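You operate a simulated robot arm through the tools that you are given. There is no shell and no other tool.

The job below is to be done with a simulated robot arm. You get a single attempt, and the scene is never put back.

## Task
Add the loose flat bar to the stack, square all three and clamp them.
Fine: push the knobbed orange plate and the orange bracket in, then bring the black clamp lever down, fingers clear.

Only the result counts: the job must be done as asked and must still hold three seconds after the hand-in. Knocking over, shifting, dropping, spilling or breaking anything else fails it.

## Robot
A 6-joint arm with a two-finger gripper, fixed in place. Base frame: the origin is at the foot of the arm, x ahead of it, y to its left, z up. Readings come in m, rad, newtons and seconds.
Its first joint turns from -2.897 to 2.897 rad. Payload 2.54 kg.
Tool frame: the origin (TCP) lies between the finger pads and is the grasp point; the fingertips stand 0.03 m ahead of it; z points along the fingers, y is the line along which they close. Largest opening 0.116 m; the body of the gripper starts 0.095 m behind the TCP.
Orientation is told as [roll, pitch, yaw] about the base's x, y, z axes, in that order, counted from this pose: with the fingers straight down and closing along the base's y, the tool's x points along the base's -x, its y along +y and its z along -z.

## Interface
- The arm moves only by the tool step_arm. Its arguments are lists of equal length, an entry for each row: "travel": the shift along the base's x, y, z in m, a list of three; "delta_rot": the turn, a rotation vector about the base's x, y, z in rad, a list of three; "claw": the finger opening in m, from 0 to 0.116. In form: {"travel": [[x, y, z], ...], "delta_rot": [[ax, ay, az], ...], "claw": [claw, ...]}. A call has 1 to 20 rows; each row shifts and turns the commanded pose from where the row before left it. Each row takes 0.2 s and may step no farther than 0.05 m and 0.15 rad from the row before; otherwise, or with a gripper value out of range, the whole call is refused. A pose out of reach is approached as far as the arm can. The call stops where the force on the tool passes 70 N (or 10 N more than at its start, if that is more) or the arm is blocked; 0.2 s more then pass. Each finger travels about 0.072 m/s and halts on what it meets, pressing with about 45 N; the grip force reading is that of the motor and also rises with nothing between the fingers. The clock runs only during rows and for 0.2 s after the last one: add rows that do not move to give the fingers time. It gives the time, the measured TCP pose, the force on the tool (base axes), the opening and the grip force at its end, in the units of the frame above (readings bear some noise), with the torque about the TCP (base axes, N m) and any sound that the robot's microphone picked up.
- Cameras (640 x 400 px; columns grow to the right, rows downward): "scene" is fixed at [0.4021, 0.5022, 1.2527]; the picture's right is [0.12, 0.99, 0.00], its down [0.85, -0.10, -0.52] and it looks along [-0.52, 0.06, -0.85] (base axes); focal length 214 px, centre (320, 200). "wrist" rides on the gripper at [0.069, -0.015, -0.122] in the tool frame; the picture's right is [0.21, 0.98, 0.00], its down [-0.83, 0.18, -0.53] and it looks along [-0.52, 0.11, 0.85] (tool axes); focal length 251 px, centre (320, 200). There is no depth. A picture from a camera that has moved, and an enlarged one, comes with that camera's place and axes in the base frame and with its lens.
- get_image(camera): a new picture of that camera. It takes no simulated time.
- zoom(camera, box): a new picture of the part [left, top, right, bottom] of that camera's present view, enlarged. It takes no simulated time.
- hand_in(): hands the job in; it is judged then, once.

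Places have to be worked out from the pictures, the camera data and where the tool is seen. Open the gripper and draw the arm clear of the work before you hand the job in, unless the task says otherwise.

The tools are called by a JSON object that holds its "name" and its "arguments". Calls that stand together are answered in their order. step_arm: Moves the arm, as the interface text tells. Its arguments: {"type":"object","properties":{"travel":{"type":"array","items":{"type":"array","items":{"type":"number"}}},"delta_rot":{"type":"array","items":{"type":"array","items":{"type":"number"}}},"claw":{"type":"array","items":{"type":"number"}}},"required":["travel","delta_rot","claw"]} The other tools are called the same way: get_image (camera) takes a picture; zoom (camera, box) takes an enlarged picture of a part of a camera's view; hand_in () hands the job in.

At the start:

```text
time_s: 0.0
eef_pos: [0.2455, 0.4915, 1.012]
ee_rot: [0.001, 0.001, -0.001]
wrist_force: [0.0, 0.1, 0.3]
wrist_torque: [0.01, 0.03, -0.03]
grip_width: 0.1161
grasp_force: 0.1
```

scene: 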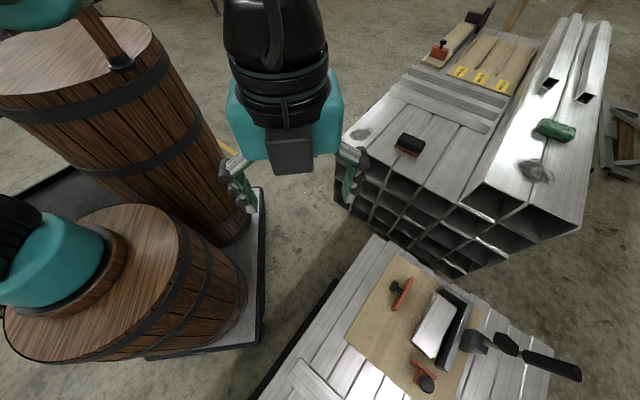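
wrist: 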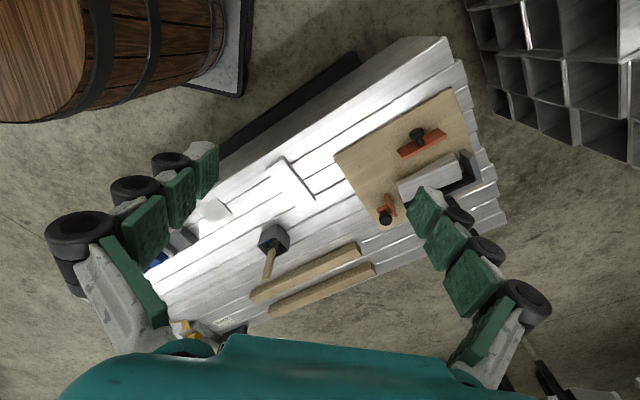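

I start by looking closely at the fixture from both cameras.

{"name": "zoom", "arguments": {"camera": "scene", "box": [320, 230, 600, 400]}}

{"name": "zoom", "arguments": {"camera": "wrist", "box": [320, 80, 520, 240]}}

{"name": "zoom", "arguments": {"camera": "wrist", "box": [140, 120, 400, 360]}}

```text
2.29 times, centred on (460, 315) of scene
camera zoom: at [0.4021, 0.5022, 1.2527], right [0.12, 0.99, 0.0], down [0.85, -0.1, -0.52], along [-0.52, 0.06, -0.85], focal length 490 px, centre (0, -63)
```

zoom: 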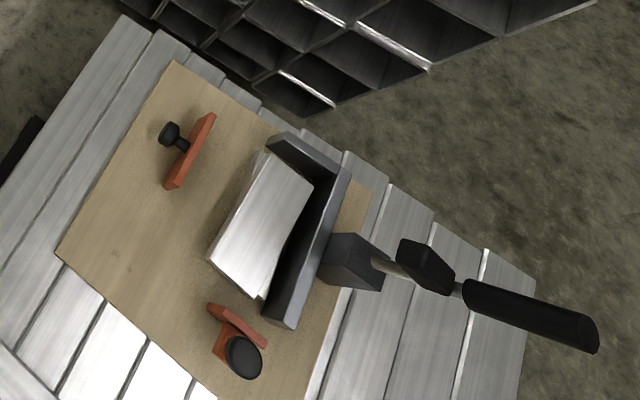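

```text
2.50 times, centred on (420, 160) of wrist
camera zoom: at [0.1781, 0.4775, 1.1343], right [-0.21, 0.98, 0.0], down [0.83, 0.18, 0.53], along [0.52, 0.12, -0.85], focal length 629 px, centre (70, 300)
```

zoom: 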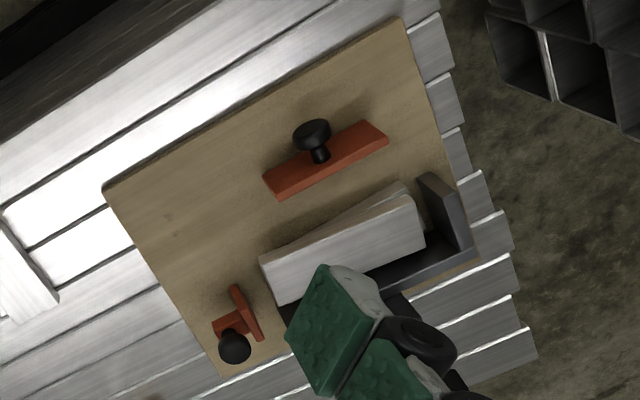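

```text
1.67 times, centred on (270, 240) of wrist
camera zoom: at [0.1781, 0.4775, 1.1343], right [-0.21, 0.98, 0.0], down [0.83, 0.18, 0.53], along [0.52, 0.12, -0.85], focal length 419 px, centre (403, 133)
```

zoom: 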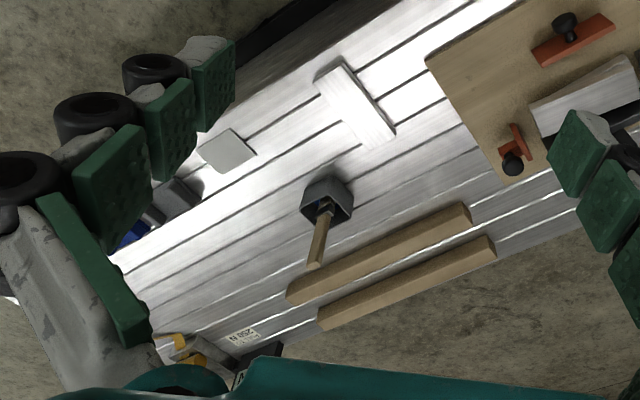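

The knobbed plate triangulates to about (0.31, 0.75, 0.53). I move the gripper along +y to get an unobstructed closer view of the fixture and unblock the scene camera.

{"name": "step_arm", "arguments": {"travel": [[-0.02, 0.03, -0.01], [-0.02, 0.03, -0.01], [-0.02, 0.03, -0.01], [-0.02, 0.03, -0.01], [-0.02, 0.03, -0.01], [0, 0, 0], [0, 0, 0]], "delta_rot": [[0, 0, 0], [0, 0, 0], [0, 0, 0], [0, 0, 0], [0, 0, 0], [0, 0, 0], [0, 0, 0]], "claw": [0.116, 0.116, 0.116, 0.116, 0.116, 0.116, 0.116]}}

{"name": "get_image", "arguments": {"camera": "wrist"}}

{"name": "get_image", "arguments": {"camera": "scene"}}

```text
time_s: 1.6
eef_pos: [0.1459, 0.6438, 0.9622]
ee_rot: [0.0, 0.001, 0.0]
wrist_force: [0.1, -1.0, -0.3]
wrist_torque: [0.05, -0.02, 0.0]
grip_width: 0.1163
grasp_force: 0.0
```

```text
taken
camera wrist: at [0.0783, 0.628, 1.0844], right [-0.22, 0.98, 0.0], down [0.83, 0.18, 0.53], along [0.52, 0.12, -0.85], focal length 251 px, centre (320, 200)
```

wrist: 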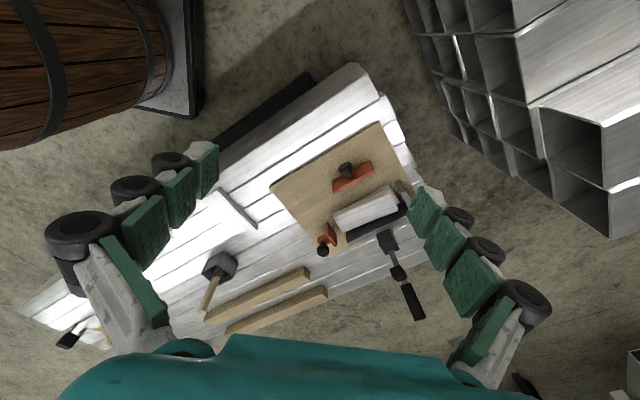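

```text
taken
```

scene: 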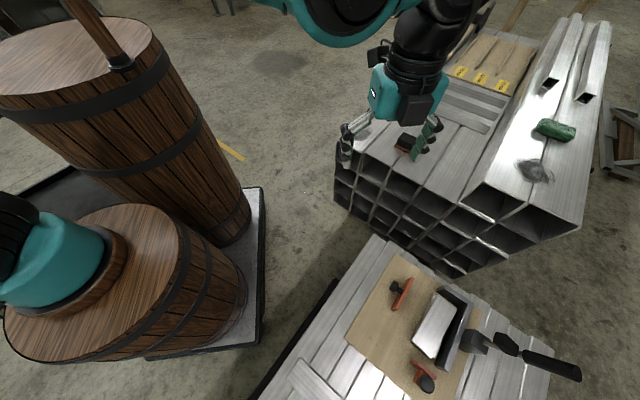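

The view is clear now; I enlarge the fixture and the left bench part for detail.

{"name": "zoom", "arguments": {"camera": "wrist", "box": [260, 120, 440, 320]}}

{"name": "zoom", "arguments": {"camera": "wrist", "box": [130, 160, 340, 350]}}

{"name": "zoom", "arguments": {"camera": "scene", "box": [380, 260, 500, 400]}}

```text
2.00 times, centred on (350, 220) of wrist
camera zoom: at [0.0783, 0.628, 1.0844], right [-0.22, 0.98, 0.0], down [0.83, 0.18, 0.53], along [0.52, 0.12, -0.85], focal length 503 px, centre (260, 160)
```

zoom: 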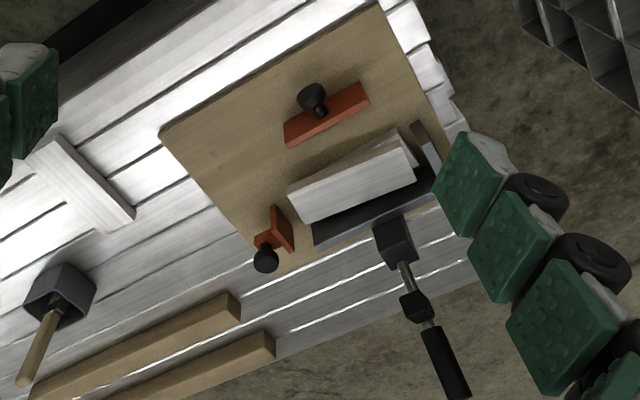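

```text
2.11 times, centred on (235, 255) of wrist
camera zoom: at [0.0783, 0.628, 1.0844], right [-0.22, 0.98, 0.0], down [0.83, 0.18, 0.53], along [0.52, 0.12, -0.85], focal length 529 px, centre (499, 84)
```

zoom: 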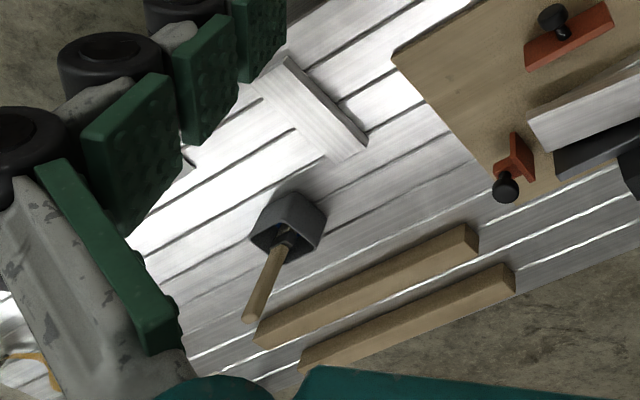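

```text
2.86 times, centred on (440, 330) of scene
camera zoom: at [0.4021, 0.5022, 1.2527], right [0.12, 0.99, 0.0], down [0.85, -0.1, -0.52], along [-0.52, 0.06, -0.85], focal length 613 px, centre (-23, -171)
```

zoom: 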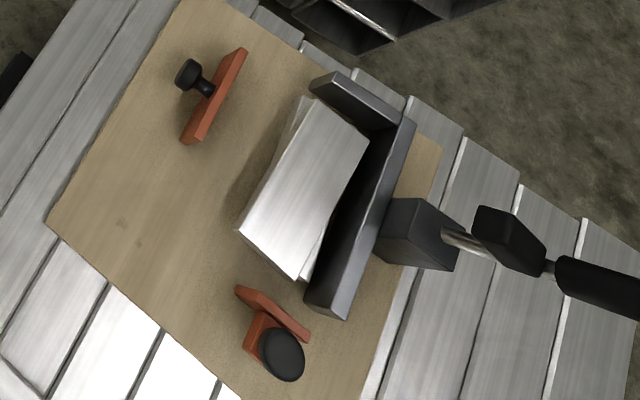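

The lever's handle end triangulates to about (0.52, 0.95, 0.76), so it stands up and leans outward. I move the gripper to hover higher over the fixture for closer, sharper pictures.

{"name": "step_arm", "arguments": {"travel": [[0.03, 0.02, 0], [0.03, 0.02, 0], [0.03, 0.02, 0], [0.03, 0.02, 0], [0.03, 0.02, 0], [0.03, 0.02, 0], [0, 0, 0], [0, 0, 0]], "delta_rot": [[0, 0, 0], [0, 0, 0], [0, 0, 0], [0, 0, 0], [0, 0, 0], [0, 0, 0], [0, 0, 0], [0, 0, 0]], "claw": [0.116, 0.116, 0.116, 0.116, 0.116, 0.116, 0.116, 0.116]}}

{"name": "get_image", "arguments": {"camera": "wrist"}}

{"name": "zoom", "arguments": {"camera": "wrist", "box": [200, 40, 440, 200]}}

```text
time_s: 3.4
eef_pos: [0.3266, 0.7631, 0.9623]
ee_rot: [0.001, 0.002, 0.002]
wrist_force: [0.6, 0.1, 0.1]
wrist_torque: [0.02, -0.03, 0.01]
grip_width: 0.116
grasp_force: 0.1
```

```text
taken
camera wrist: at [0.258, 0.7472, 1.0844], right [-0.21, 0.98, 0.0], down [0.83, 0.18, 0.53], along [0.52, 0.12, -0.85], focal length 251 px, centre (320, 200)
```

wrist: 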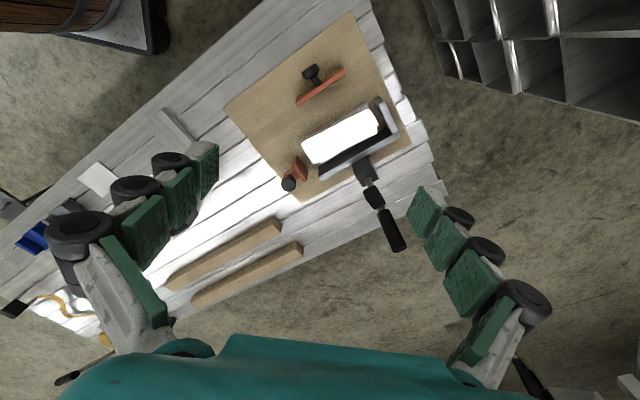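

```text
2.50 times, centred on (320, 120) of wrist
camera zoom: at [0.258, 0.7472, 1.0844], right [-0.21, 0.98, 0.0], down [0.83, 0.18, 0.53], along [0.52, 0.12, -0.85], focal length 629 px, centre (320, 400)
```

zoom: 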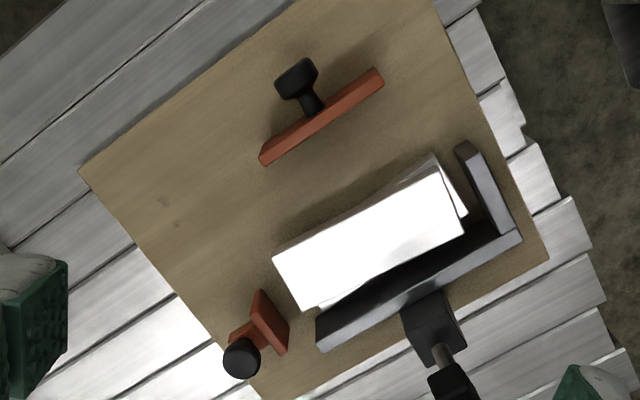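

Board top comes out at z≈0.51 with axes at about 45°, and the stack top is at z≈0.56. Next I view the loose flat bar, moving above that part of the bench.

{"name": "step_arm", "arguments": {"travel": [[0.03, -0.045, 0], [0.03, -0.045, 0], [0.03, -0.045, 0], [0.03, -0.045, 0], [0.03, -0.045, 0], [0.02, -0.03, 0], [0, 0, 0], [0, 0, 0]], "delta_rot": [[0, 0, 0], [0, 0, 0], [0, 0, 0], [0, 0, 0], [0, 0, 0], [0, 0, 0], [0, 0, 0], [0, 0, 0]], "claw": [0.116, 0.116, 0.116, 0.116, 0.116, 0.116, 0.116, 0.116]}}

{"name": "get_image", "arguments": {"camera": "wrist"}}

{"name": "zoom", "arguments": {"camera": "wrist", "box": [200, 20, 440, 220]}}

{"name": "get_image", "arguments": {"camera": "scene"}}

```text
refused: row 1 steps farther than a row can; nothing moved
```

```text
taken
camera wrist: at [0.258, 0.7472, 1.0844], right [-0.21, 0.98, 0.0], down [0.83, 0.18, 0.53], along [0.52, 0.12, -0.85], focal length 251 px, centre (320, 200)
```

wrist: 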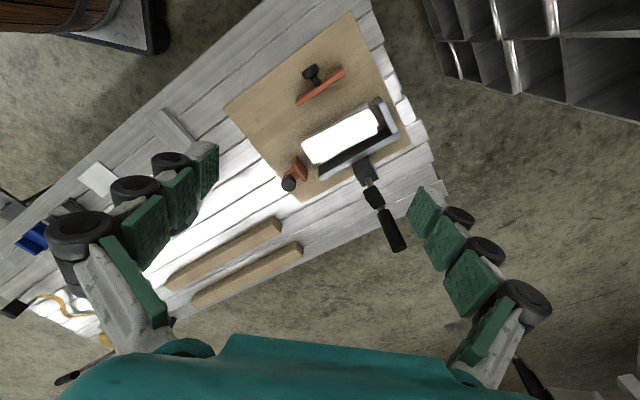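

```text
2.00 times, centred on (320, 120) of wrist
camera zoom: at [0.258, 0.7472, 1.0844], right [-0.21, 0.98, 0.0], down [0.83, 0.18, 0.53], along [0.52, 0.12, -0.85], focal length 503 px, centre (320, 360)
```

zoom: 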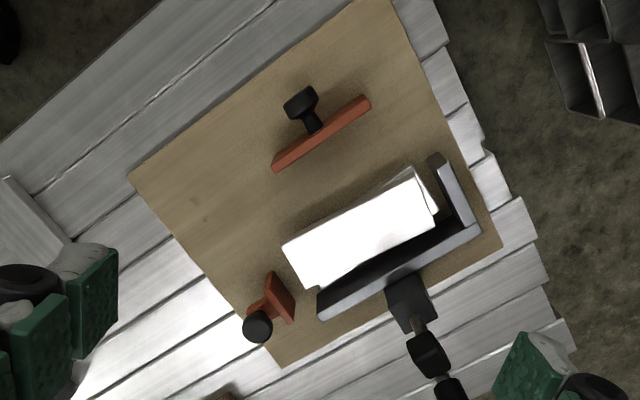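

```text
taken
```

scene: 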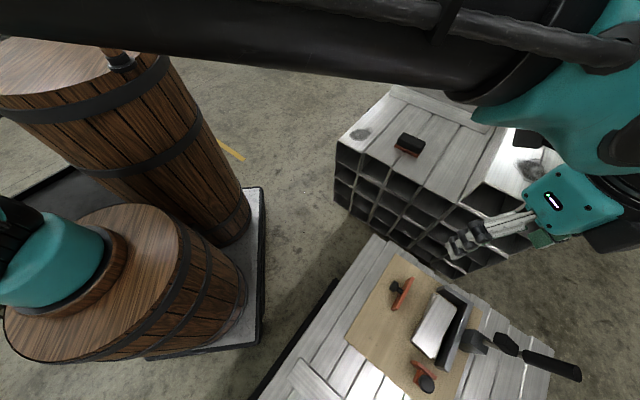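

The row step was over the limit by a hair; I resend with smaller steps to hover over the loose bar area.

{"name": "step_arm", "arguments": {"travel": [[0.02, -0.04, 0], [0.02, -0.04, 0], [0.02, -0.04, 0], [0.02, -0.04, 0], [0.02, -0.04, 0], [0.02, -0.04, 0], [0, 0, 0], [0, 0, 0]], "delta_rot": [[0, 0, 0], [0, 0, 0], [0, 0, 0], [0, 0, 0], [0, 0, 0], [0, 0, 0], [0, 0, 0], [0, 0, 0]], "claw": [0.116, 0.116, 0.116, 0.116, 0.116, 0.116, 0.116, 0.116]}}

{"name": "get_image", "arguments": {"camera": "wrist"}}

{"name": "zoom", "arguments": {"camera": "wrist", "box": [200, 20, 440, 220]}}

{"name": "zoom", "arguments": {"camera": "scene", "box": [240, 320, 380, 400]}}

```text
time_s: 5.2
eef_pos: [0.4472, 0.5234, 0.9641]
ee_rot: [0.0, 0.0, 0.0]
wrist_force: [0.2, 0.7, -0.6]
wrist_torque: [0.0, -0.03, -0.02]
grip_width: 0.1159
grasp_force: 0.1
```

```text
taken
camera wrist: at [0.3787, 0.5076, 1.0849], right [-0.21, 0.98, 0.0], down [0.83, 0.18, 0.53], along [0.52, 0.12, -0.85], focal length 251 px, centre (320, 200)
```

wrist: 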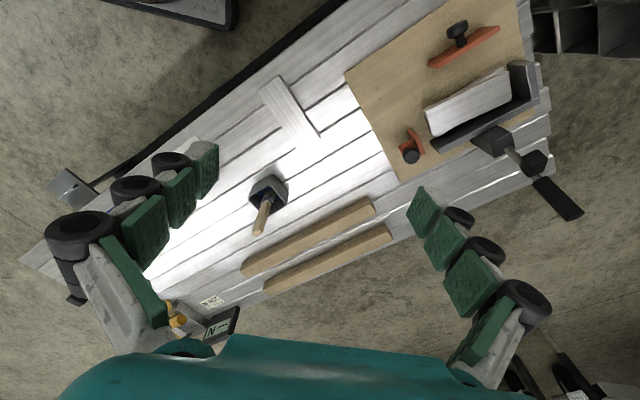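

```text
2.00 times, centred on (320, 120) of wrist
camera zoom: at [0.3787, 0.5076, 1.0849], right [-0.21, 0.98, 0.0], down [0.83, 0.18, 0.53], along [0.52, 0.12, -0.85], focal length 503 px, centre (320, 360)
```

zoom: 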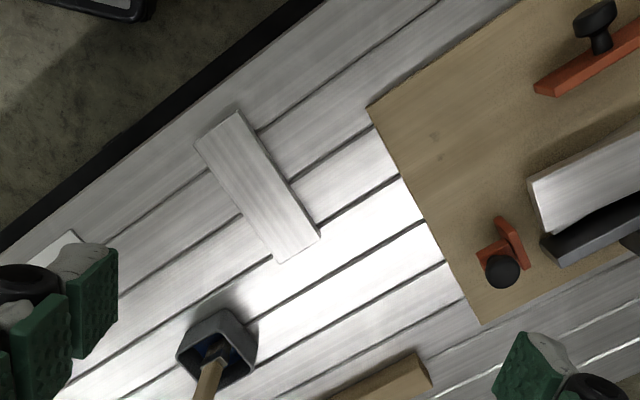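

```text
4.57 times, centred on (310, 360) of scene
camera zoom: at [0.4021, 0.5022, 1.2527], right [0.12, 0.99, 0.0], down [0.85, -0.1, -0.52], along [-0.52, 0.06, -0.85], focal length 980 px, centre (366, -531)
```

zoom: 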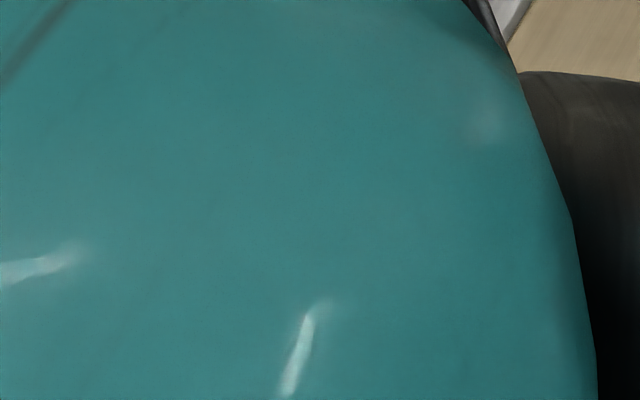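

The loose bar lies flat at about (0.533, 0.473) with top z≈0.502, long axis about 45°, size ~0.16×0.06. The mallet stands at about (0.72, 0.455). I turn the tool 45° so the fingers straddle the width and descend to z≈0.70 to test the reach here.

{"name": "step_arm", "arguments": {"travel": [[0.0108, -0.0063, -0.033], [0.0108, -0.0063, -0.033], [0.0108, -0.0063, -0.033], [0.0108, -0.0063, -0.033], [0.0108, -0.0063, -0.033], [0.0108, -0.0063, -0.033], [0.0108, -0.0063, -0.033], [0.0102, -0.0059, -0.033], [0, 0, 0], [0, 0, 0]], "delta_rot": [[0, 0, 0.1], [0, 0, 0.1], [0, 0, 0.1], [0, 0, 0.1], [0, 0, 0.1], [0, 0, 0.1], [0, 0, 0.1], [0, 0, 0.086], [0, 0, 0], [0, 0, 0]], "claw": [0.116, 0.116, 0.116, 0.116, 0.116, 0.116, 0.116, 0.116, 0.116, 0.116]}}

{"name": "get_image", "arguments": {"camera": "wrist"}}

{"name": "get_image", "arguments": {"camera": "scene"}}

```text
time_s: 7.4
eef_pos: [0.5321, 0.4726, 0.6981]
ee_rot: [0.003, 0.0, 0.788]
wrist_force: [-0.3, 0.0, -1.0]
wrist_torque: [0.05, 0.03, 0.0]
grip_width: 0.1162
grasp_force: 0.1
```

```text
taken
camera wrist: at [0.4951, 0.4129, 0.8201], right [-0.84, 0.54, 0.0], down [0.46, 0.71, 0.53], along [0.29, 0.45, -0.85], focal length 251 px, centre (320, 200)
```

wrist: 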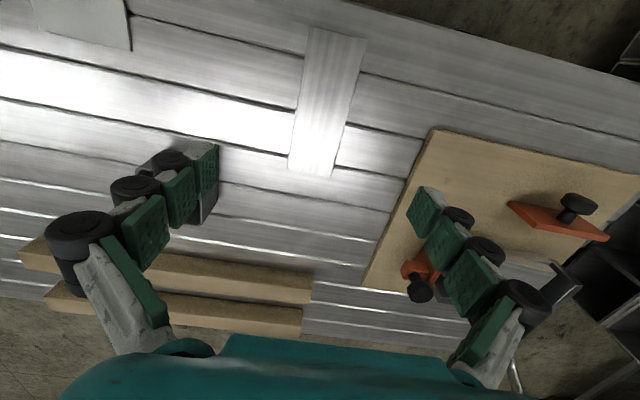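

```text
taken
```

scene: 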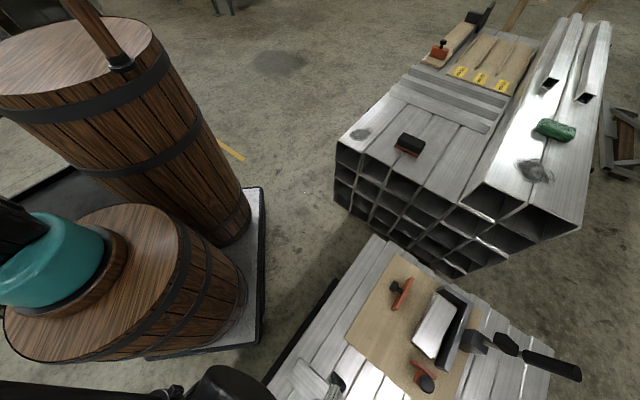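

The pose is reached exactly at r≈0.71. I zoom on the bar to refine its position.

{"name": "zoom", "arguments": {"camera": "wrist", "box": [240, 10, 400, 190]}}

{"name": "zoom", "arguments": {"camera": "wrist", "box": [100, 100, 340, 330]}}

```text
2.22 times, centred on (320, 100) of wrist
camera zoom: at [0.4951, 0.4129, 0.8201], right [-0.84, 0.54, 0.0], down [0.46, 0.71, 0.53], along [0.29, 0.45, -0.85], focal length 559 px, centre (320, 422)
```

zoom: 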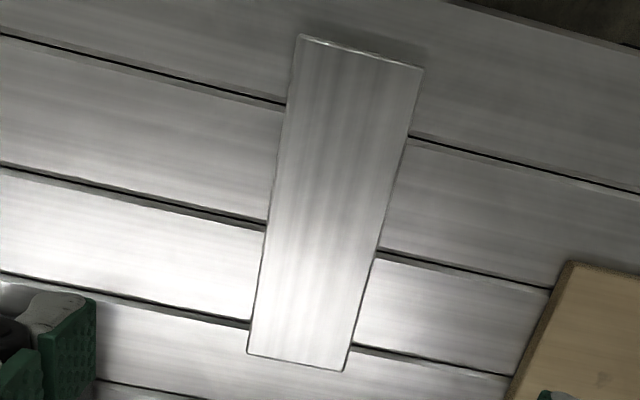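

```text
1.74 times, centred on (220, 215) of wrist
camera zoom: at [0.4951, 0.4129, 0.8201], right [-0.84, 0.54, 0.0], down [0.46, 0.71, 0.53], along [0.29, 0.45, -0.85], focal length 437 px, centre (494, 174)
```

zoom: 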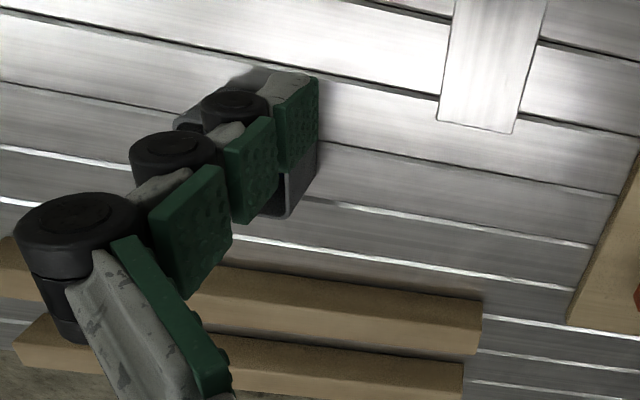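

The bar is thin (a few mm), centred near (0.532, 0.475). I descend with open fingers to just above the bench, watching the force.

{"name": "step_arm", "arguments": {"travel": [[0, 0.002, -0.04], [0, 0, -0.04], [0, 0, -0.04], [0, 0, -0.02], [0, 0, -0.01], [0, 0, -0.004], [0, 0, 0], [0, 0, 0]], "delta_rot": [[0, 0, 0], [0, 0, 0], [0, 0, 0], [0, 0, 0], [0, 0, 0], [0, 0, 0], [0, 0, 0], [0, 0, 0]], "claw": [0.116, 0.116, 0.116, 0.116, 0.116, 0.116, 0.116, 0.116]}}

{"name": "get_image", "arguments": {"camera": "wrist"}}

{"name": "get_image", "arguments": {"camera": "scene"}}

```text
time_s: 9.2
eef_pos: [0.5313, 0.4741, 0.5436]
ee_rot: [0.002, 0.0, 0.787]
wrist_force: [-0.1, -0.9, 0.8]
wrist_torque: [0.01, -0.01, -0.01]
grip_width: 0.1162
grasp_force: 0.1
```

```text
taken
camera wrist: at [0.495, 0.4155, 0.6661], right [-0.84, 0.54, 0.0], down [0.46, 0.71, 0.53], along [0.29, 0.45, -0.85], focal length 251 px, centre (320, 200)
```

wrist: 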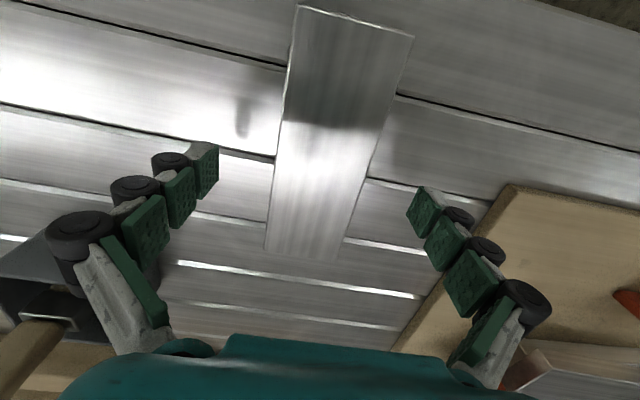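

```text
taken
```

scene: 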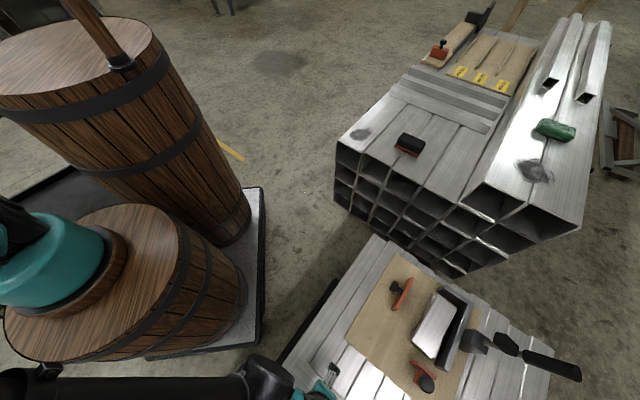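

No contact yet at tip height ≈0.514. I lower in 2 mm steps and watch the force.

{"name": "step_arm", "arguments": {"travel": [[0, 0.003, -0.002], [0, 0, -0.002], [0, 0, -0.002], [0, 0, 0]], "delta_rot": [[0, 0, 0], [0, 0, 0], [0, 0, 0], [0, 0, 0]], "claw": [0.116, 0.116, 0.116, 0.116]}}

```text
time_s: 10.2
eef_pos: [0.5329, 0.4788, 0.5377]
ee_rot: [0.001, 0.0, 0.787]
wrist_force: [-0.3, 0.0, 0.7]
wrist_torque: [-0.01, 0.03, -0.01]
grip_width: 0.1158
grasp_force: 0.1
```

No contact; continuing down in small steps.

{"name": "step_arm", "arguments": {"travel": [[0, 0, -0.002], [0, 0, -0.002], [0, 0, -0.002], [0, 0, 0]], "delta_rot": [[0, 0, 0], [0, 0, 0], [0, 0, 0], [0, 0, 0]], "claw": [0.116, 0.116, 0.116, 0.116]}}

{"name": "get_image", "arguments": {"camera": "wrist"}}

```text
time_s: 11.2
eef_pos: [0.5325, 0.4781, 0.5317]
ee_rot: [0.002, 0.001, 0.788]
wrist_force: [-0.3, -0.5, 0.5]
wrist_torque: [0.01, 0.0, -0.03]
grip_width: 0.1157
grasp_force: 0.0
```

```text
taken
camera wrist: at [0.4951, 0.4184, 0.6541], right [-0.84, 0.54, 0.0], down [0.46, 0.71, 0.53], along [0.29, 0.45, -0.85], focal length 251 px, centre (320, 200)
```

wrist: 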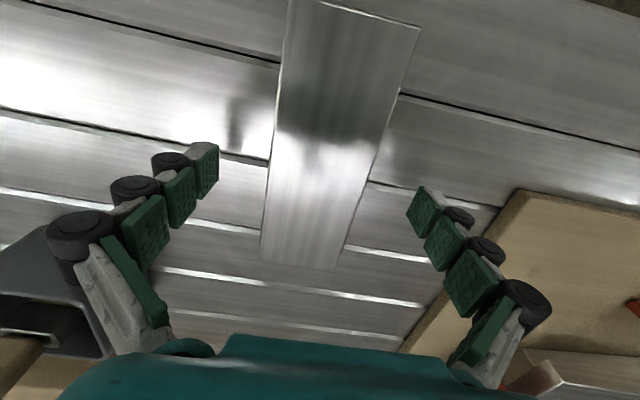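

Still free at tip z≈0.502; lowering further in 2 mm steps.

{"name": "step_arm", "arguments": {"travel": [[0, 0, -0.002], [0, 0, -0.002], [0, 0, 0]], "delta_rot": [[0, 0, 0], [0, 0, 0], [0, 0, 0]], "claw": [0.116, 0.116, 0.116]}}

```text
time_s: 12.0
eef_pos: [0.5313, 0.4781, 0.5274]
ee_rot: [0.001, 0.0, 0.787]
wrist_force: [0.7, -0.4, 0.1]
wrist_torque: [0.02, -0.01, 0.0]
grip_width: 0.1158
grasp_force: 0.0
```

Still no contact at tip z≈0.497; two more millimetres at a time.

{"name": "step_arm", "arguments": {"travel": [[0, 0, -0.002], [0, 0, -0.002], [0, 0, 0]], "delta_rot": [[0, 0, 0], [0, 0, 0], [0, 0, 0]], "claw": [0.116, 0.116, 0.116]}}

{"name": "get_image", "arguments": {"camera": "wrist"}}

```text
time_s: 12.8
eef_pos: [0.5329, 0.4774, 0.523]
ee_rot: [0.002, 0.001, 0.788]
wrist_force: [-0.5, -0.4, -0.3]
wrist_torque: [0.01, 0.02, -0.01]
grip_width: 0.1162
grasp_force: 0.1
```

```text
taken
camera wrist: at [0.4952, 0.4182, 0.646], right [-0.84, 0.54, 0.0], down [0.46, 0.71, 0.53], along [0.29, 0.45, -0.85], focal length 251 px, centre (320, 200)
```

wrist: 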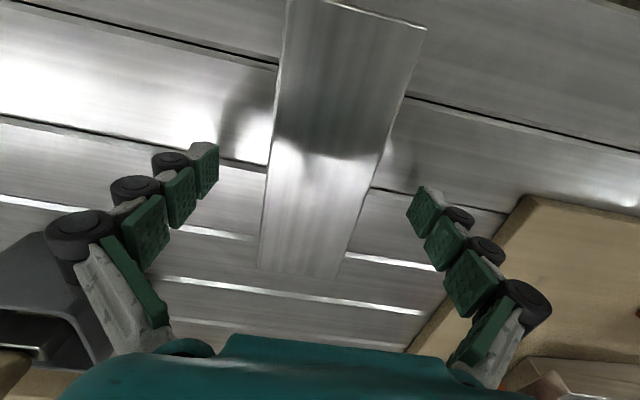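

Contact shadow at the tips is darkening, so the bench is near. I continue in 1.5 mm steps.

{"name": "step_arm", "arguments": {"travel": [[0, 0, -0.0015], [0, 0, -0.0015], [0, 0, 0]], "delta_rot": [[0, 0, 0], [0, 0, 0], [0, 0, 0]], "claw": [0.116, 0.116, 0.116]}}

```text
time_s: 13.6
eef_pos: [0.5326, 0.477, 0.5207]
ee_rot: [0.002, -0.001, 0.787]
wrist_force: [-0.7, -1.3, 0.6]
wrist_torque: [0.0, -0.01, -0.01]
grip_width: 0.1158
grasp_force: 0.1
```

Still free (tips ≈0.4907). Two more small steps.

{"name": "step_arm", "arguments": {"travel": [[0, 0, -0.0015], [0, 0, -0.0015], [0, 0, 0]], "delta_rot": [[0, 0, 0], [0, 0, 0], [0, 0, 0]], "claw": [0.116, 0.116, 0.116]}}

```text
time_s: 14.4
eef_pos: [0.5321, 0.4779, 0.5167]
ee_rot: [0.002, -0.001, 0.787]
wrist_force: [-0.1, -0.4, -0.1]
wrist_torque: [-0.02, -0.01, 0.03]
grip_width: 0.1159
grasp_force: 0.1
```

Still no force at tip z≈0.487; continue carefully.

{"name": "step_arm", "arguments": {"travel": [[0, 0, -0.0015], [0, 0, -0.0015], [0, 0, 0]], "delta_rot": [[0, 0, 0], [0, 0, 0], [0, 0, 0]], "claw": [0.116, 0.116, 0.116]}}

{"name": "get_image", "arguments": {"camera": "wrist"}}

```text
time_s: 15.2
eef_pos: [0.5327, 0.4789, 0.5139]
ee_rot: [0.004, 0.0, 0.788]
wrist_force: [-0.4, 0.2, 0.0]
wrist_torque: [-0.02, -0.04, 0.0]
grip_width: 0.1159
grasp_force: 0.1
```

```text
taken
camera wrist: at [0.4952, 0.4183, 0.6372], right [-0.84, 0.54, 0.0], down [0.46, 0.71, 0.53], along [0.29, 0.45, -0.85], focal length 251 px, centre (320, 200)
```

wrist: 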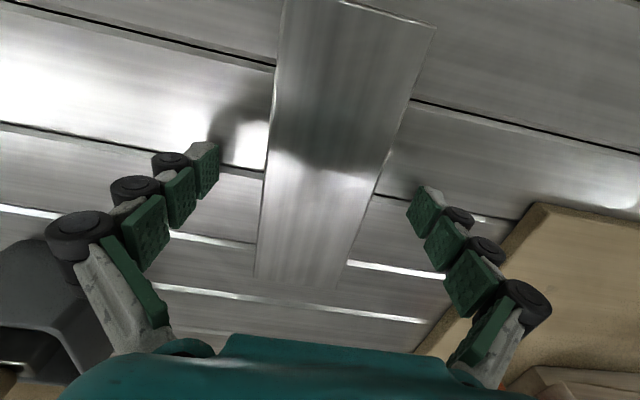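

Still clear; the tips are now close to their contact shadows. Continuing with 1 mm steps.

{"name": "step_arm", "arguments": {"travel": [[0, 0, -0.001], [0, 0, -0.001], [0, 0, -0.001], [0, 0, 0]], "delta_rot": [[0, 0, 0], [0, 0, 0], [0, 0, 0], [0, 0, 0]], "claw": [0.116, 0.116, 0.116, 0.116]}}

```text
time_s: 16.2
eef_pos: [0.533, 0.4778, 0.511]
ee_rot: [0.002, 0.0, 0.788]
wrist_force: [-1.3, -0.7, -0.1]
wrist_torque: [0.0, 0.01, -0.01]
grip_width: 0.116
grasp_force: 0.0
```

Tip z≈0.481 and still free; continue.

{"name": "step_arm", "arguments": {"travel": [[0, 0, -0.001], [0, 0, -0.001], [0, 0, -0.001], [0, 0, 0]], "delta_rot": [[0, 0, 0], [0, 0, 0], [0, 0, 0], [0, 0, 0]], "claw": [0.116, 0.116, 0.116, 0.116]}}

{"name": "zoom", "arguments": {"camera": "wrist", "box": [150, 80, 470, 280]}}

```text
time_s: 17.2
eef_pos: [0.533, 0.478, 0.5099]
ee_rot: [0.002, -0.002, 0.786]
wrist_force: [4.2, 2.2, 20.7]
wrist_torque: [-0.26, -0.23, 0.09]
grip_width: 0.1164
grasp_force: 0.1
```

```text
2.00 times, centred on (310, 180) of wrist
camera zoom: at [0.4952, 0.4181, 0.6319], right [-0.84, 0.54, 0.0], down [0.45, 0.71, 0.54], along [0.29, 0.45, -0.84], focal length 503 px, centre (340, 240)
```

zoom: 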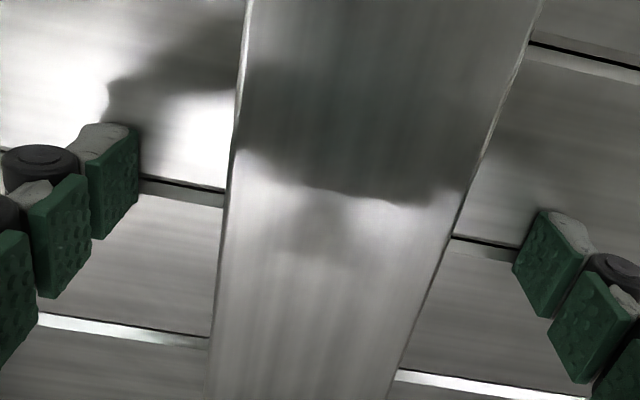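

Contact with the bench at TCP z≈0.510, so the bench is at 0.48. I raise 2 mm and close on the bar.

{"name": "step_arm", "arguments": {"travel": [[0, 0, 0.003], [0, 0, 0.001], [0, 0, 0], [0, 0, 0], [0, 0, 0], [0, 0, 0], [0, 0, 0]], "delta_rot": [[0, 0, 0], [0, 0, 0], [0, 0, 0], [0, 0, 0], [0, 0, 0], [0, 0, 0], [0, 0, 0]], "claw": [0.116, 0.116, 0.07, 0.04, 0.04, 0.04, 0.04]}}

{"name": "get_image", "arguments": {"camera": "wrist"}}

```text
time_s: 19.0
eef_pos: [0.5314, 0.478, 0.5169]
ee_rot: [0.0, -0.003, 0.785]
wrist_force: [2.8, 1.6, 68.0]
wrist_torque: [0.0, 0.11, -0.18]
grip_width: 0.1032
grasp_force: 44.9
stopped in row 7: the force on the tool passed its limit at 70 N (the readings are from after the stop); the commanded pose is now the measured one
```

```text
taken
camera wrist: at [0.4946, 0.4178, 0.6384], right [-0.84, 0.54, 0.0], down [0.45, 0.71, 0.54], along [0.29, 0.45, -0.84], focal length 251 px, centre (320, 200)
```

wrist: 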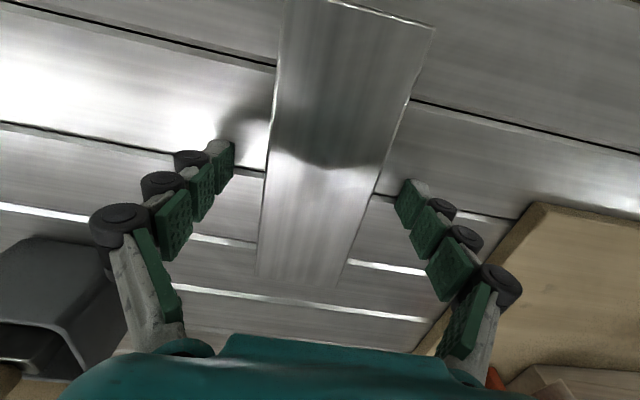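

The closing stalled at 0.103 with upward force: the fingertips swing down as they close and pressed on the bench. I raise 14 mm, then pre-close to 0.076 so I can find bench contact at that opening.

{"name": "step_arm", "arguments": {"travel": [[0, 0, 0.007], [0, 0, 0.007], [0, 0, 0], [0, 0, 0], [0, 0, 0]], "delta_rot": [[0, 0, 0], [0, 0, 0], [0, 0, 0], [0, 0, 0], [0, 0, 0]], "claw": [0.11, 0.1, 0.076, 0.076, 0.076]}}

{"name": "get_image", "arguments": {"camera": "wrist"}}

```text
time_s: 20.2
eef_pos: [0.5328, 0.4778, 0.5286]
ee_rot: [0.001, -0.003, 0.786]
wrist_force: [-0.3, 0.2, 0.4]
wrist_torque: [0.01, 0.02, -0.01]
grip_width: 0.076
grasp_force: 0.0
```

```text
taken
camera wrist: at [0.4954, 0.4185, 0.6497], right [-0.84, 0.54, 0.0], down [0.46, 0.71, 0.53], along [0.29, 0.45, -0.84], focal length 251 px, centre (320, 200)
```

wrist: 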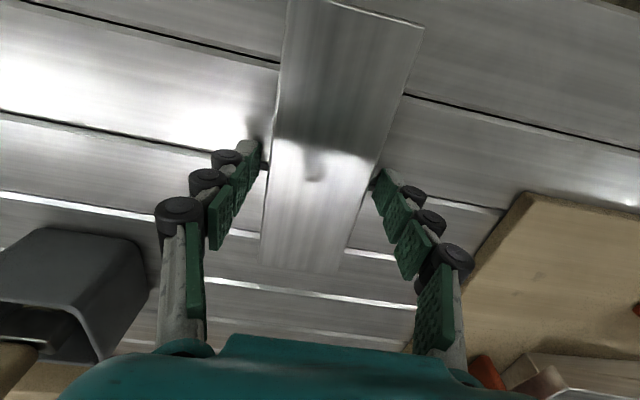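

The fingers now straddle the bar. I lower again in small steps to find contact at this opening.

{"name": "step_arm", "arguments": {"travel": [[0, 0, -0.002], [0, 0, -0.002], [0, 0, -0.001], [0, 0, 0]], "delta_rot": [[0, 0, 0], [0, 0, 0], [0, 0, 0], [0, 0, 0]], "claw": [0.076, 0.076, 0.076, 0.076]}}

```text
time_s: 21.2
eef_pos: [0.5323, 0.4775, 0.5244]
ee_rot: [0.0, -0.004, 0.787]
wrist_force: [5.7, 6.6, 51.2]
wrist_torque: [0.05, 0.03, -0.03]
grip_width: 0.0779
grasp_force: 21.8
```

Contact at TCP z≈0.525 for this opening, so the bench is at about 0.495. I raise to ~0.530 and close onto the bar.

{"name": "step_arm", "arguments": {"travel": [[0, 0, 0.003], [0, 0, 0.003], [0, 0, 0], [0, 0, 0], [0, 0, 0], [0, 0, 0]], "delta_rot": [[0, 0, 0], [0, 0, 0], [0, 0, 0], [0, 0, 0], [0, 0, 0], [0, 0, 0]], "claw": [0.076, 0.07, 0.06, 0.05, 0.045, 0.045]}}

{"name": "zoom", "arguments": {"camera": "wrist", "box": [200, 80, 440, 280]}}

```text
time_s: 22.6
eef_pos: [0.5324, 0.4767, 0.5281]
ee_rot: [0.001, -0.001, 0.785]
wrist_force: [0.2, 0.0, -1.5]
wrist_torque: [-0.05, 0.04, 0.0]
grip_width: 0.0592
grasp_force: 45.1
```

```text
2.00 times, centred on (320, 180) of wrist
camera zoom: at [0.4956, 0.4183, 0.6505], right [-0.84, 0.54, 0.0], down [0.46, 0.71, 0.53], along [0.29, 0.45, -0.84], focal length 503 px, centre (320, 240)
```

zoom: 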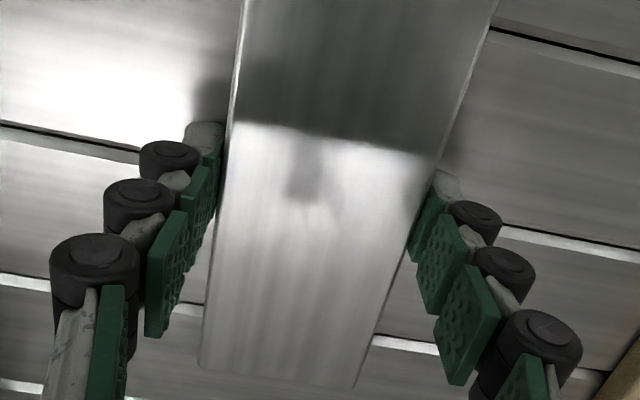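

The bar is gripped (width 0.0592, 45 N). Before lifting, I inspect the stack and walls at maximum zoom to understand heights.

{"name": "zoom", "arguments": {"camera": "scene", "box": [405, 270, 485, 380]}}

{"name": "zoom", "arguments": {"camera": "scene", "box": [400, 340, 460, 400]}}

{"name": "zoom", "arguments": {"camera": "scene", "box": [450, 310, 590, 390]}}

{"name": "zoom", "arguments": {"camera": "scene", "box": [370, 260, 430, 320]}}

```text
3.64 times, centred on (445, 325) of scene
camera zoom: at [0.4021, 0.5022, 1.2527], right [0.12, 0.99, 0.0], down [0.85, -0.1, -0.52], along [-0.52, 0.06, -0.85], focal length 780 px, centre (-134, -254)
```

zoom: 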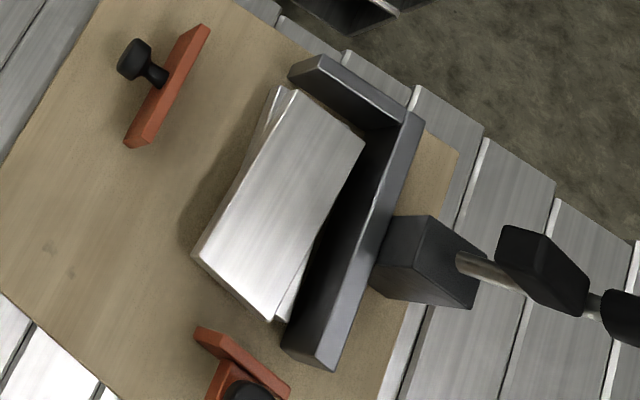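

```text
6.67 times, centred on (430, 370) of scene
camera zoom: at [0.4021, 0.5022, 1.2527], right [0.12, 0.99, 0.0], down [0.85, -0.1, -0.52], along [-0.52, 0.06, -0.85], focal length 1430 px, centre (-413, -933)
```

zoom: 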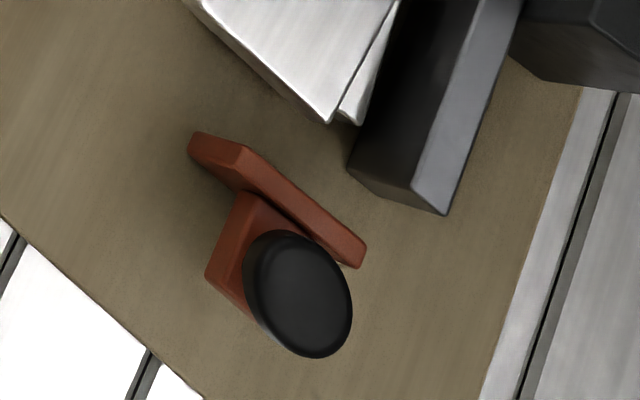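

```text
4.57 times, centred on (520, 350) of scene
camera zoom: at [0.4021, 0.5022, 1.2527], right [0.12, 0.99, 0.0], down [0.85, -0.1, -0.52], along [-0.52, 0.06, -0.85], focal length 980 px, centre (-594, -486)
```

zoom: 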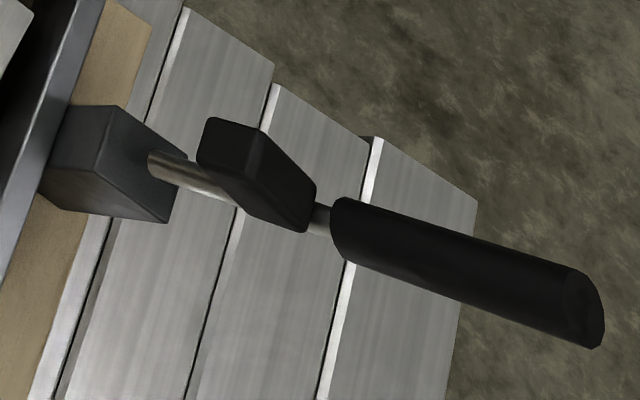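

```text
6.67 times, centred on (400, 290) of scene
camera zoom: at [0.4021, 0.5022, 1.2527], right [0.12, 0.99, 0.0], down [0.85, -0.1, -0.52], along [-0.52, 0.06, -0.85], focal length 1430 px, centre (-213, -400)
```

zoom: 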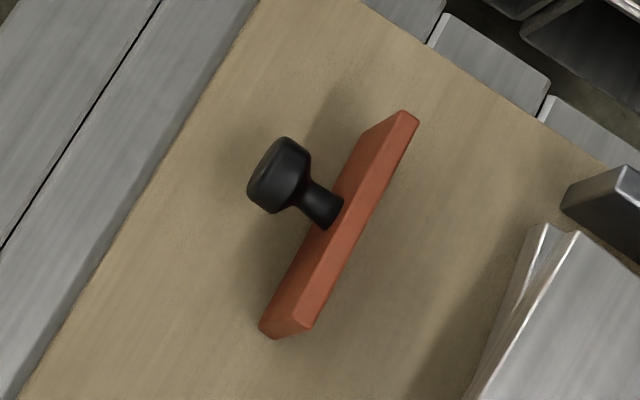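

The wall inner face is at v≈0.933 (v along +45°), the short wall at u≈0.39 (u along 135°), and the stack's top bar is centred near (0.42, 0.835). I lift the bar straight up first and check the grip.

{"name": "step_arm", "arguments": {"travel": [[0, 0, 0.005], [0, 0, 0.01], [0, 0, 0.03], [0, 0, 0.04], [0, 0, 0.045], [0, 0, 0.045], [0, 0, 0.045], [0, 0, 0]], "delta_rot": [[0, 0, 0], [0, 0, 0], [0, 0, 0], [0, 0, 0], [0, 0, 0], [0, 0, 0], [0, 0, 0], [0, 0, 0]], "claw": [0.045, 0.045, 0.045, 0.045, 0.045, 0.045, 0.045, 0.045]}}

{"name": "get_image", "arguments": {"camera": "wrist"}}

{"name": "get_image", "arguments": {"camera": "scene"}}

```text
time_s: 24.4
eef_pos: [0.5325, 0.4785, 0.7478]
ee_rot: [-0.001, -0.004, 0.785]
wrist_force: [0.3, -0.6, -4.7]
wrist_torque: [0.01, -0.03, 0.02]
grip_width: 0.059
grasp_force: 44.9
```

```text
taken
camera wrist: at [0.4953, 0.4184, 0.8712], right [-0.84, 0.54, 0.0], down [0.46, 0.71, 0.53], along [0.29, 0.45, -0.84], focal length 251 px, centre (320, 200)
```

wrist: 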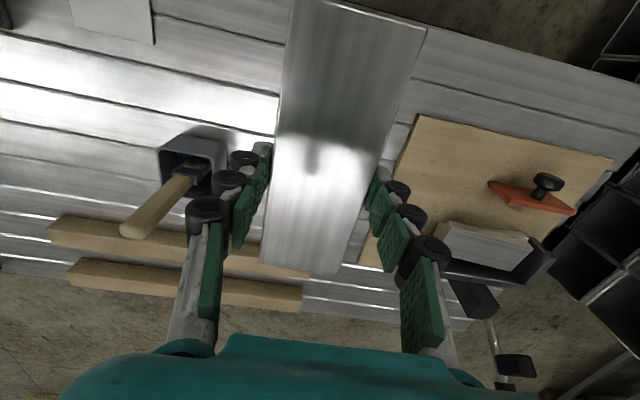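

```text
taken
```

scene: 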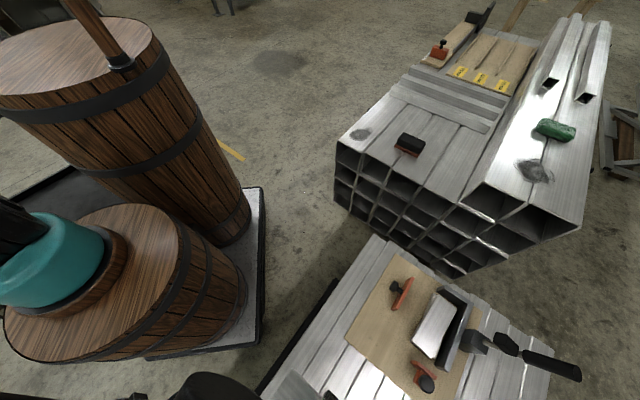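

The bar hangs level, weighing about 4.7 N. I zoom on the stack from this side to judge bar thickness and gaps.

{"name": "zoom", "arguments": {"camera": "wrist", "box": [400, 130, 620, 300]}}

```text
2.35 times, centred on (510, 215) of wrist
camera zoom: at [0.4953, 0.4184, 0.8712], right [-0.84, 0.54, 0.0], down [0.46, 0.71, 0.53], along [0.29, 0.45, -0.84], focal length 592 px, centre (-127, 165)
```

zoom: 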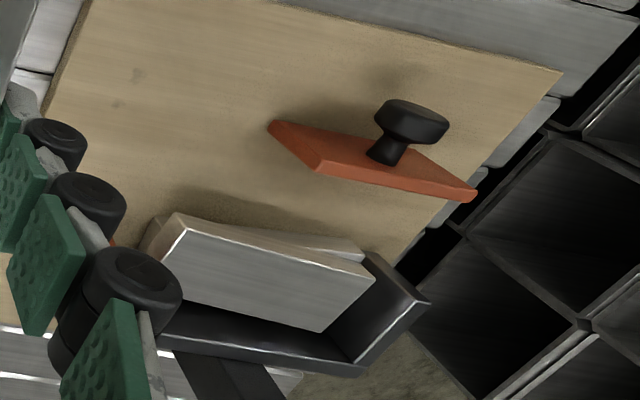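

Seen from here the bars are about 18 mm thick, so the stack top is ≈0.545 and the bar should land at TCP z≈0.578. I carry the bar at z≈0.75 to above (0.401, 0.825), turning +90° so it lies along the long wall, offset about 30 mm from it.

{"name": "step_arm", "arguments": {"travel": [[-0.0109, 0.0288, 0], [-0.0109, 0.0288, 0], [-0.0109, 0.0288, 0], [-0.0109, 0.0288, 0], [-0.0109, 0.0288, 0], [-0.0109, 0.0288, 0], [-0.0109, 0.0288, 0], [-0.0109, 0.0288, 0], [-0.0109, 0.0288, 0], [-0.0109, 0.0288, 0], [-0.0109, 0.0288, 0], [-0.0109, 0.0288, 0], [0, 0, 0], [0, 0, 0]], "delta_rot": [[0, 0, 0.131], [0, 0, 0.131], [0, 0, 0.131], [0, 0, 0.131], [0, 0, 0.131], [0, 0, 0.131], [0, 0, 0.131], [0, 0, 0.131], [0, 0, 0.131], [0, 0, 0.131], [0, 0, 0.131], [0, 0, 0.131], [0, 0, 0], [0, 0, 0]], "claw": [0.045, 0.045, 0.045, 0.045, 0.045, 0.045, 0.045, 0.045, 0.045, 0.045, 0.045, 0.045, 0.045, 0.045]}}

{"name": "get_image", "arguments": {"camera": "wrist"}}

{"name": "get_image", "arguments": {"camera": "scene"}}

```text
time_s: 27.4
eef_pos: [0.4018, 0.8247, 0.749]
ee_rot: [-0.001, -0.001, 2.359]
wrist_force: [-0.1, -0.7, -4.7]
wrist_torque: [0.03, 0.0, -0.03]
grip_width: 0.0592
grasp_force: 44.9
```

```text
taken
camera wrist: at [0.4626, 0.7858, 0.8706], right [-0.54, -0.84, 0.0], down [-0.71, 0.45, 0.53], along [-0.45, 0.29, -0.84], focal length 251 px, centre (320, 200)
```

wrist: 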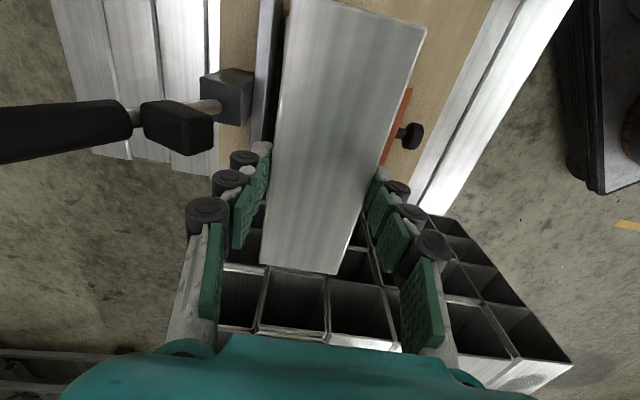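

```text
taken
```

scene: 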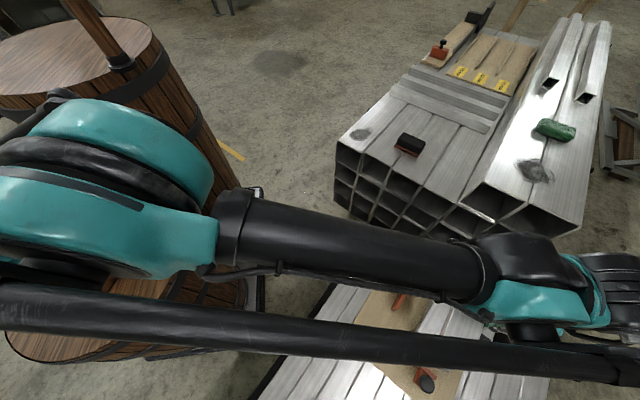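

Arrived above the stack with the correct yaw. I zoom on the wall/bar alignment before descending.

{"name": "zoom", "arguments": {"camera": "wrist", "box": [180, 0, 440, 170]}}

{"name": "zoom", "arguments": {"camera": "scene", "box": [340, 270, 560, 400]}}

```text
2.35 times, centred on (310, 85) of wrist
camera zoom: at [0.4626, 0.7858, 0.8706], right [-0.54, -0.84, 0.0], down [-0.71, 0.45, 0.53], along [-0.45, 0.29, -0.84], focal length 592 px, centre (344, 471)
```

zoom: 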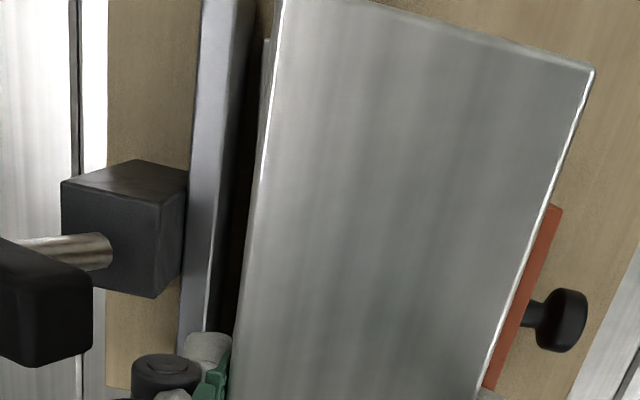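

```text
2.91 times, centred on (450, 335) of scene
camera zoom: at [0.4021, 0.5022, 1.2527], right [0.12, 0.99, 0.0], down [0.85, -0.1, -0.52], along [-0.52, 0.06, -0.85], focal length 624 px, centre (-58, -193)
```

zoom: 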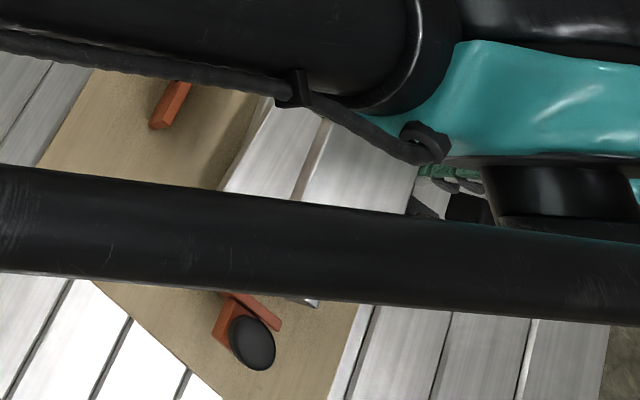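

The wall's inner face is at v≈0.93 and my bar is centred at v≈0.867, parallel to the wall, leaving room for the finger. I descend to z≈0.595.

{"name": "step_arm", "arguments": {"travel": [[0, 0, -0.04], [0, 0, -0.04], [0, 0, -0.04], [0, 0, -0.02], [0, 0, -0.014], [0, 0, 0]], "delta_rot": [[0, 0, 0], [0, 0, 0], [0, 0, 0], [0, 0, 0], [0, 0, 0], [0, 0, 0]], "claw": [0.045, 0.045, 0.045, 0.045, 0.045, 0.045]}}

{"name": "get_image", "arguments": {"camera": "wrist"}}

{"name": "get_image", "arguments": {"camera": "scene"}}

```text
time_s: 28.8
eef_pos: [0.402, 0.8239, 0.594]
ee_rot: [0.0, -0.002, 2.356]
wrist_force: [0.1, -0.1, -4.8]
wrist_torque: [0.05, 0.02, -0.03]
grip_width: 0.0591
grasp_force: 45.6
```

```text
taken
camera wrist: at [0.463, 0.7857, 0.7162], right [-0.54, -0.84, 0.0], down [-0.71, 0.45, 0.53], along [-0.45, 0.29, -0.84], focal length 251 px, centre (320, 200)
```

wrist: 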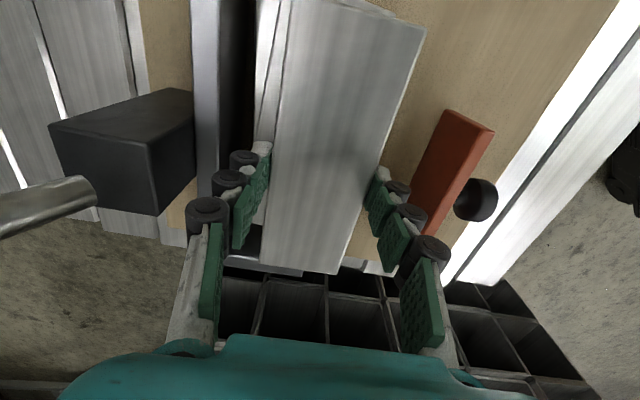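

```text
taken
```

scene: 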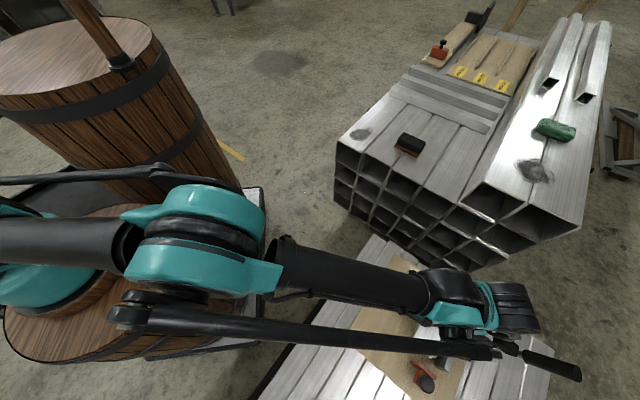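

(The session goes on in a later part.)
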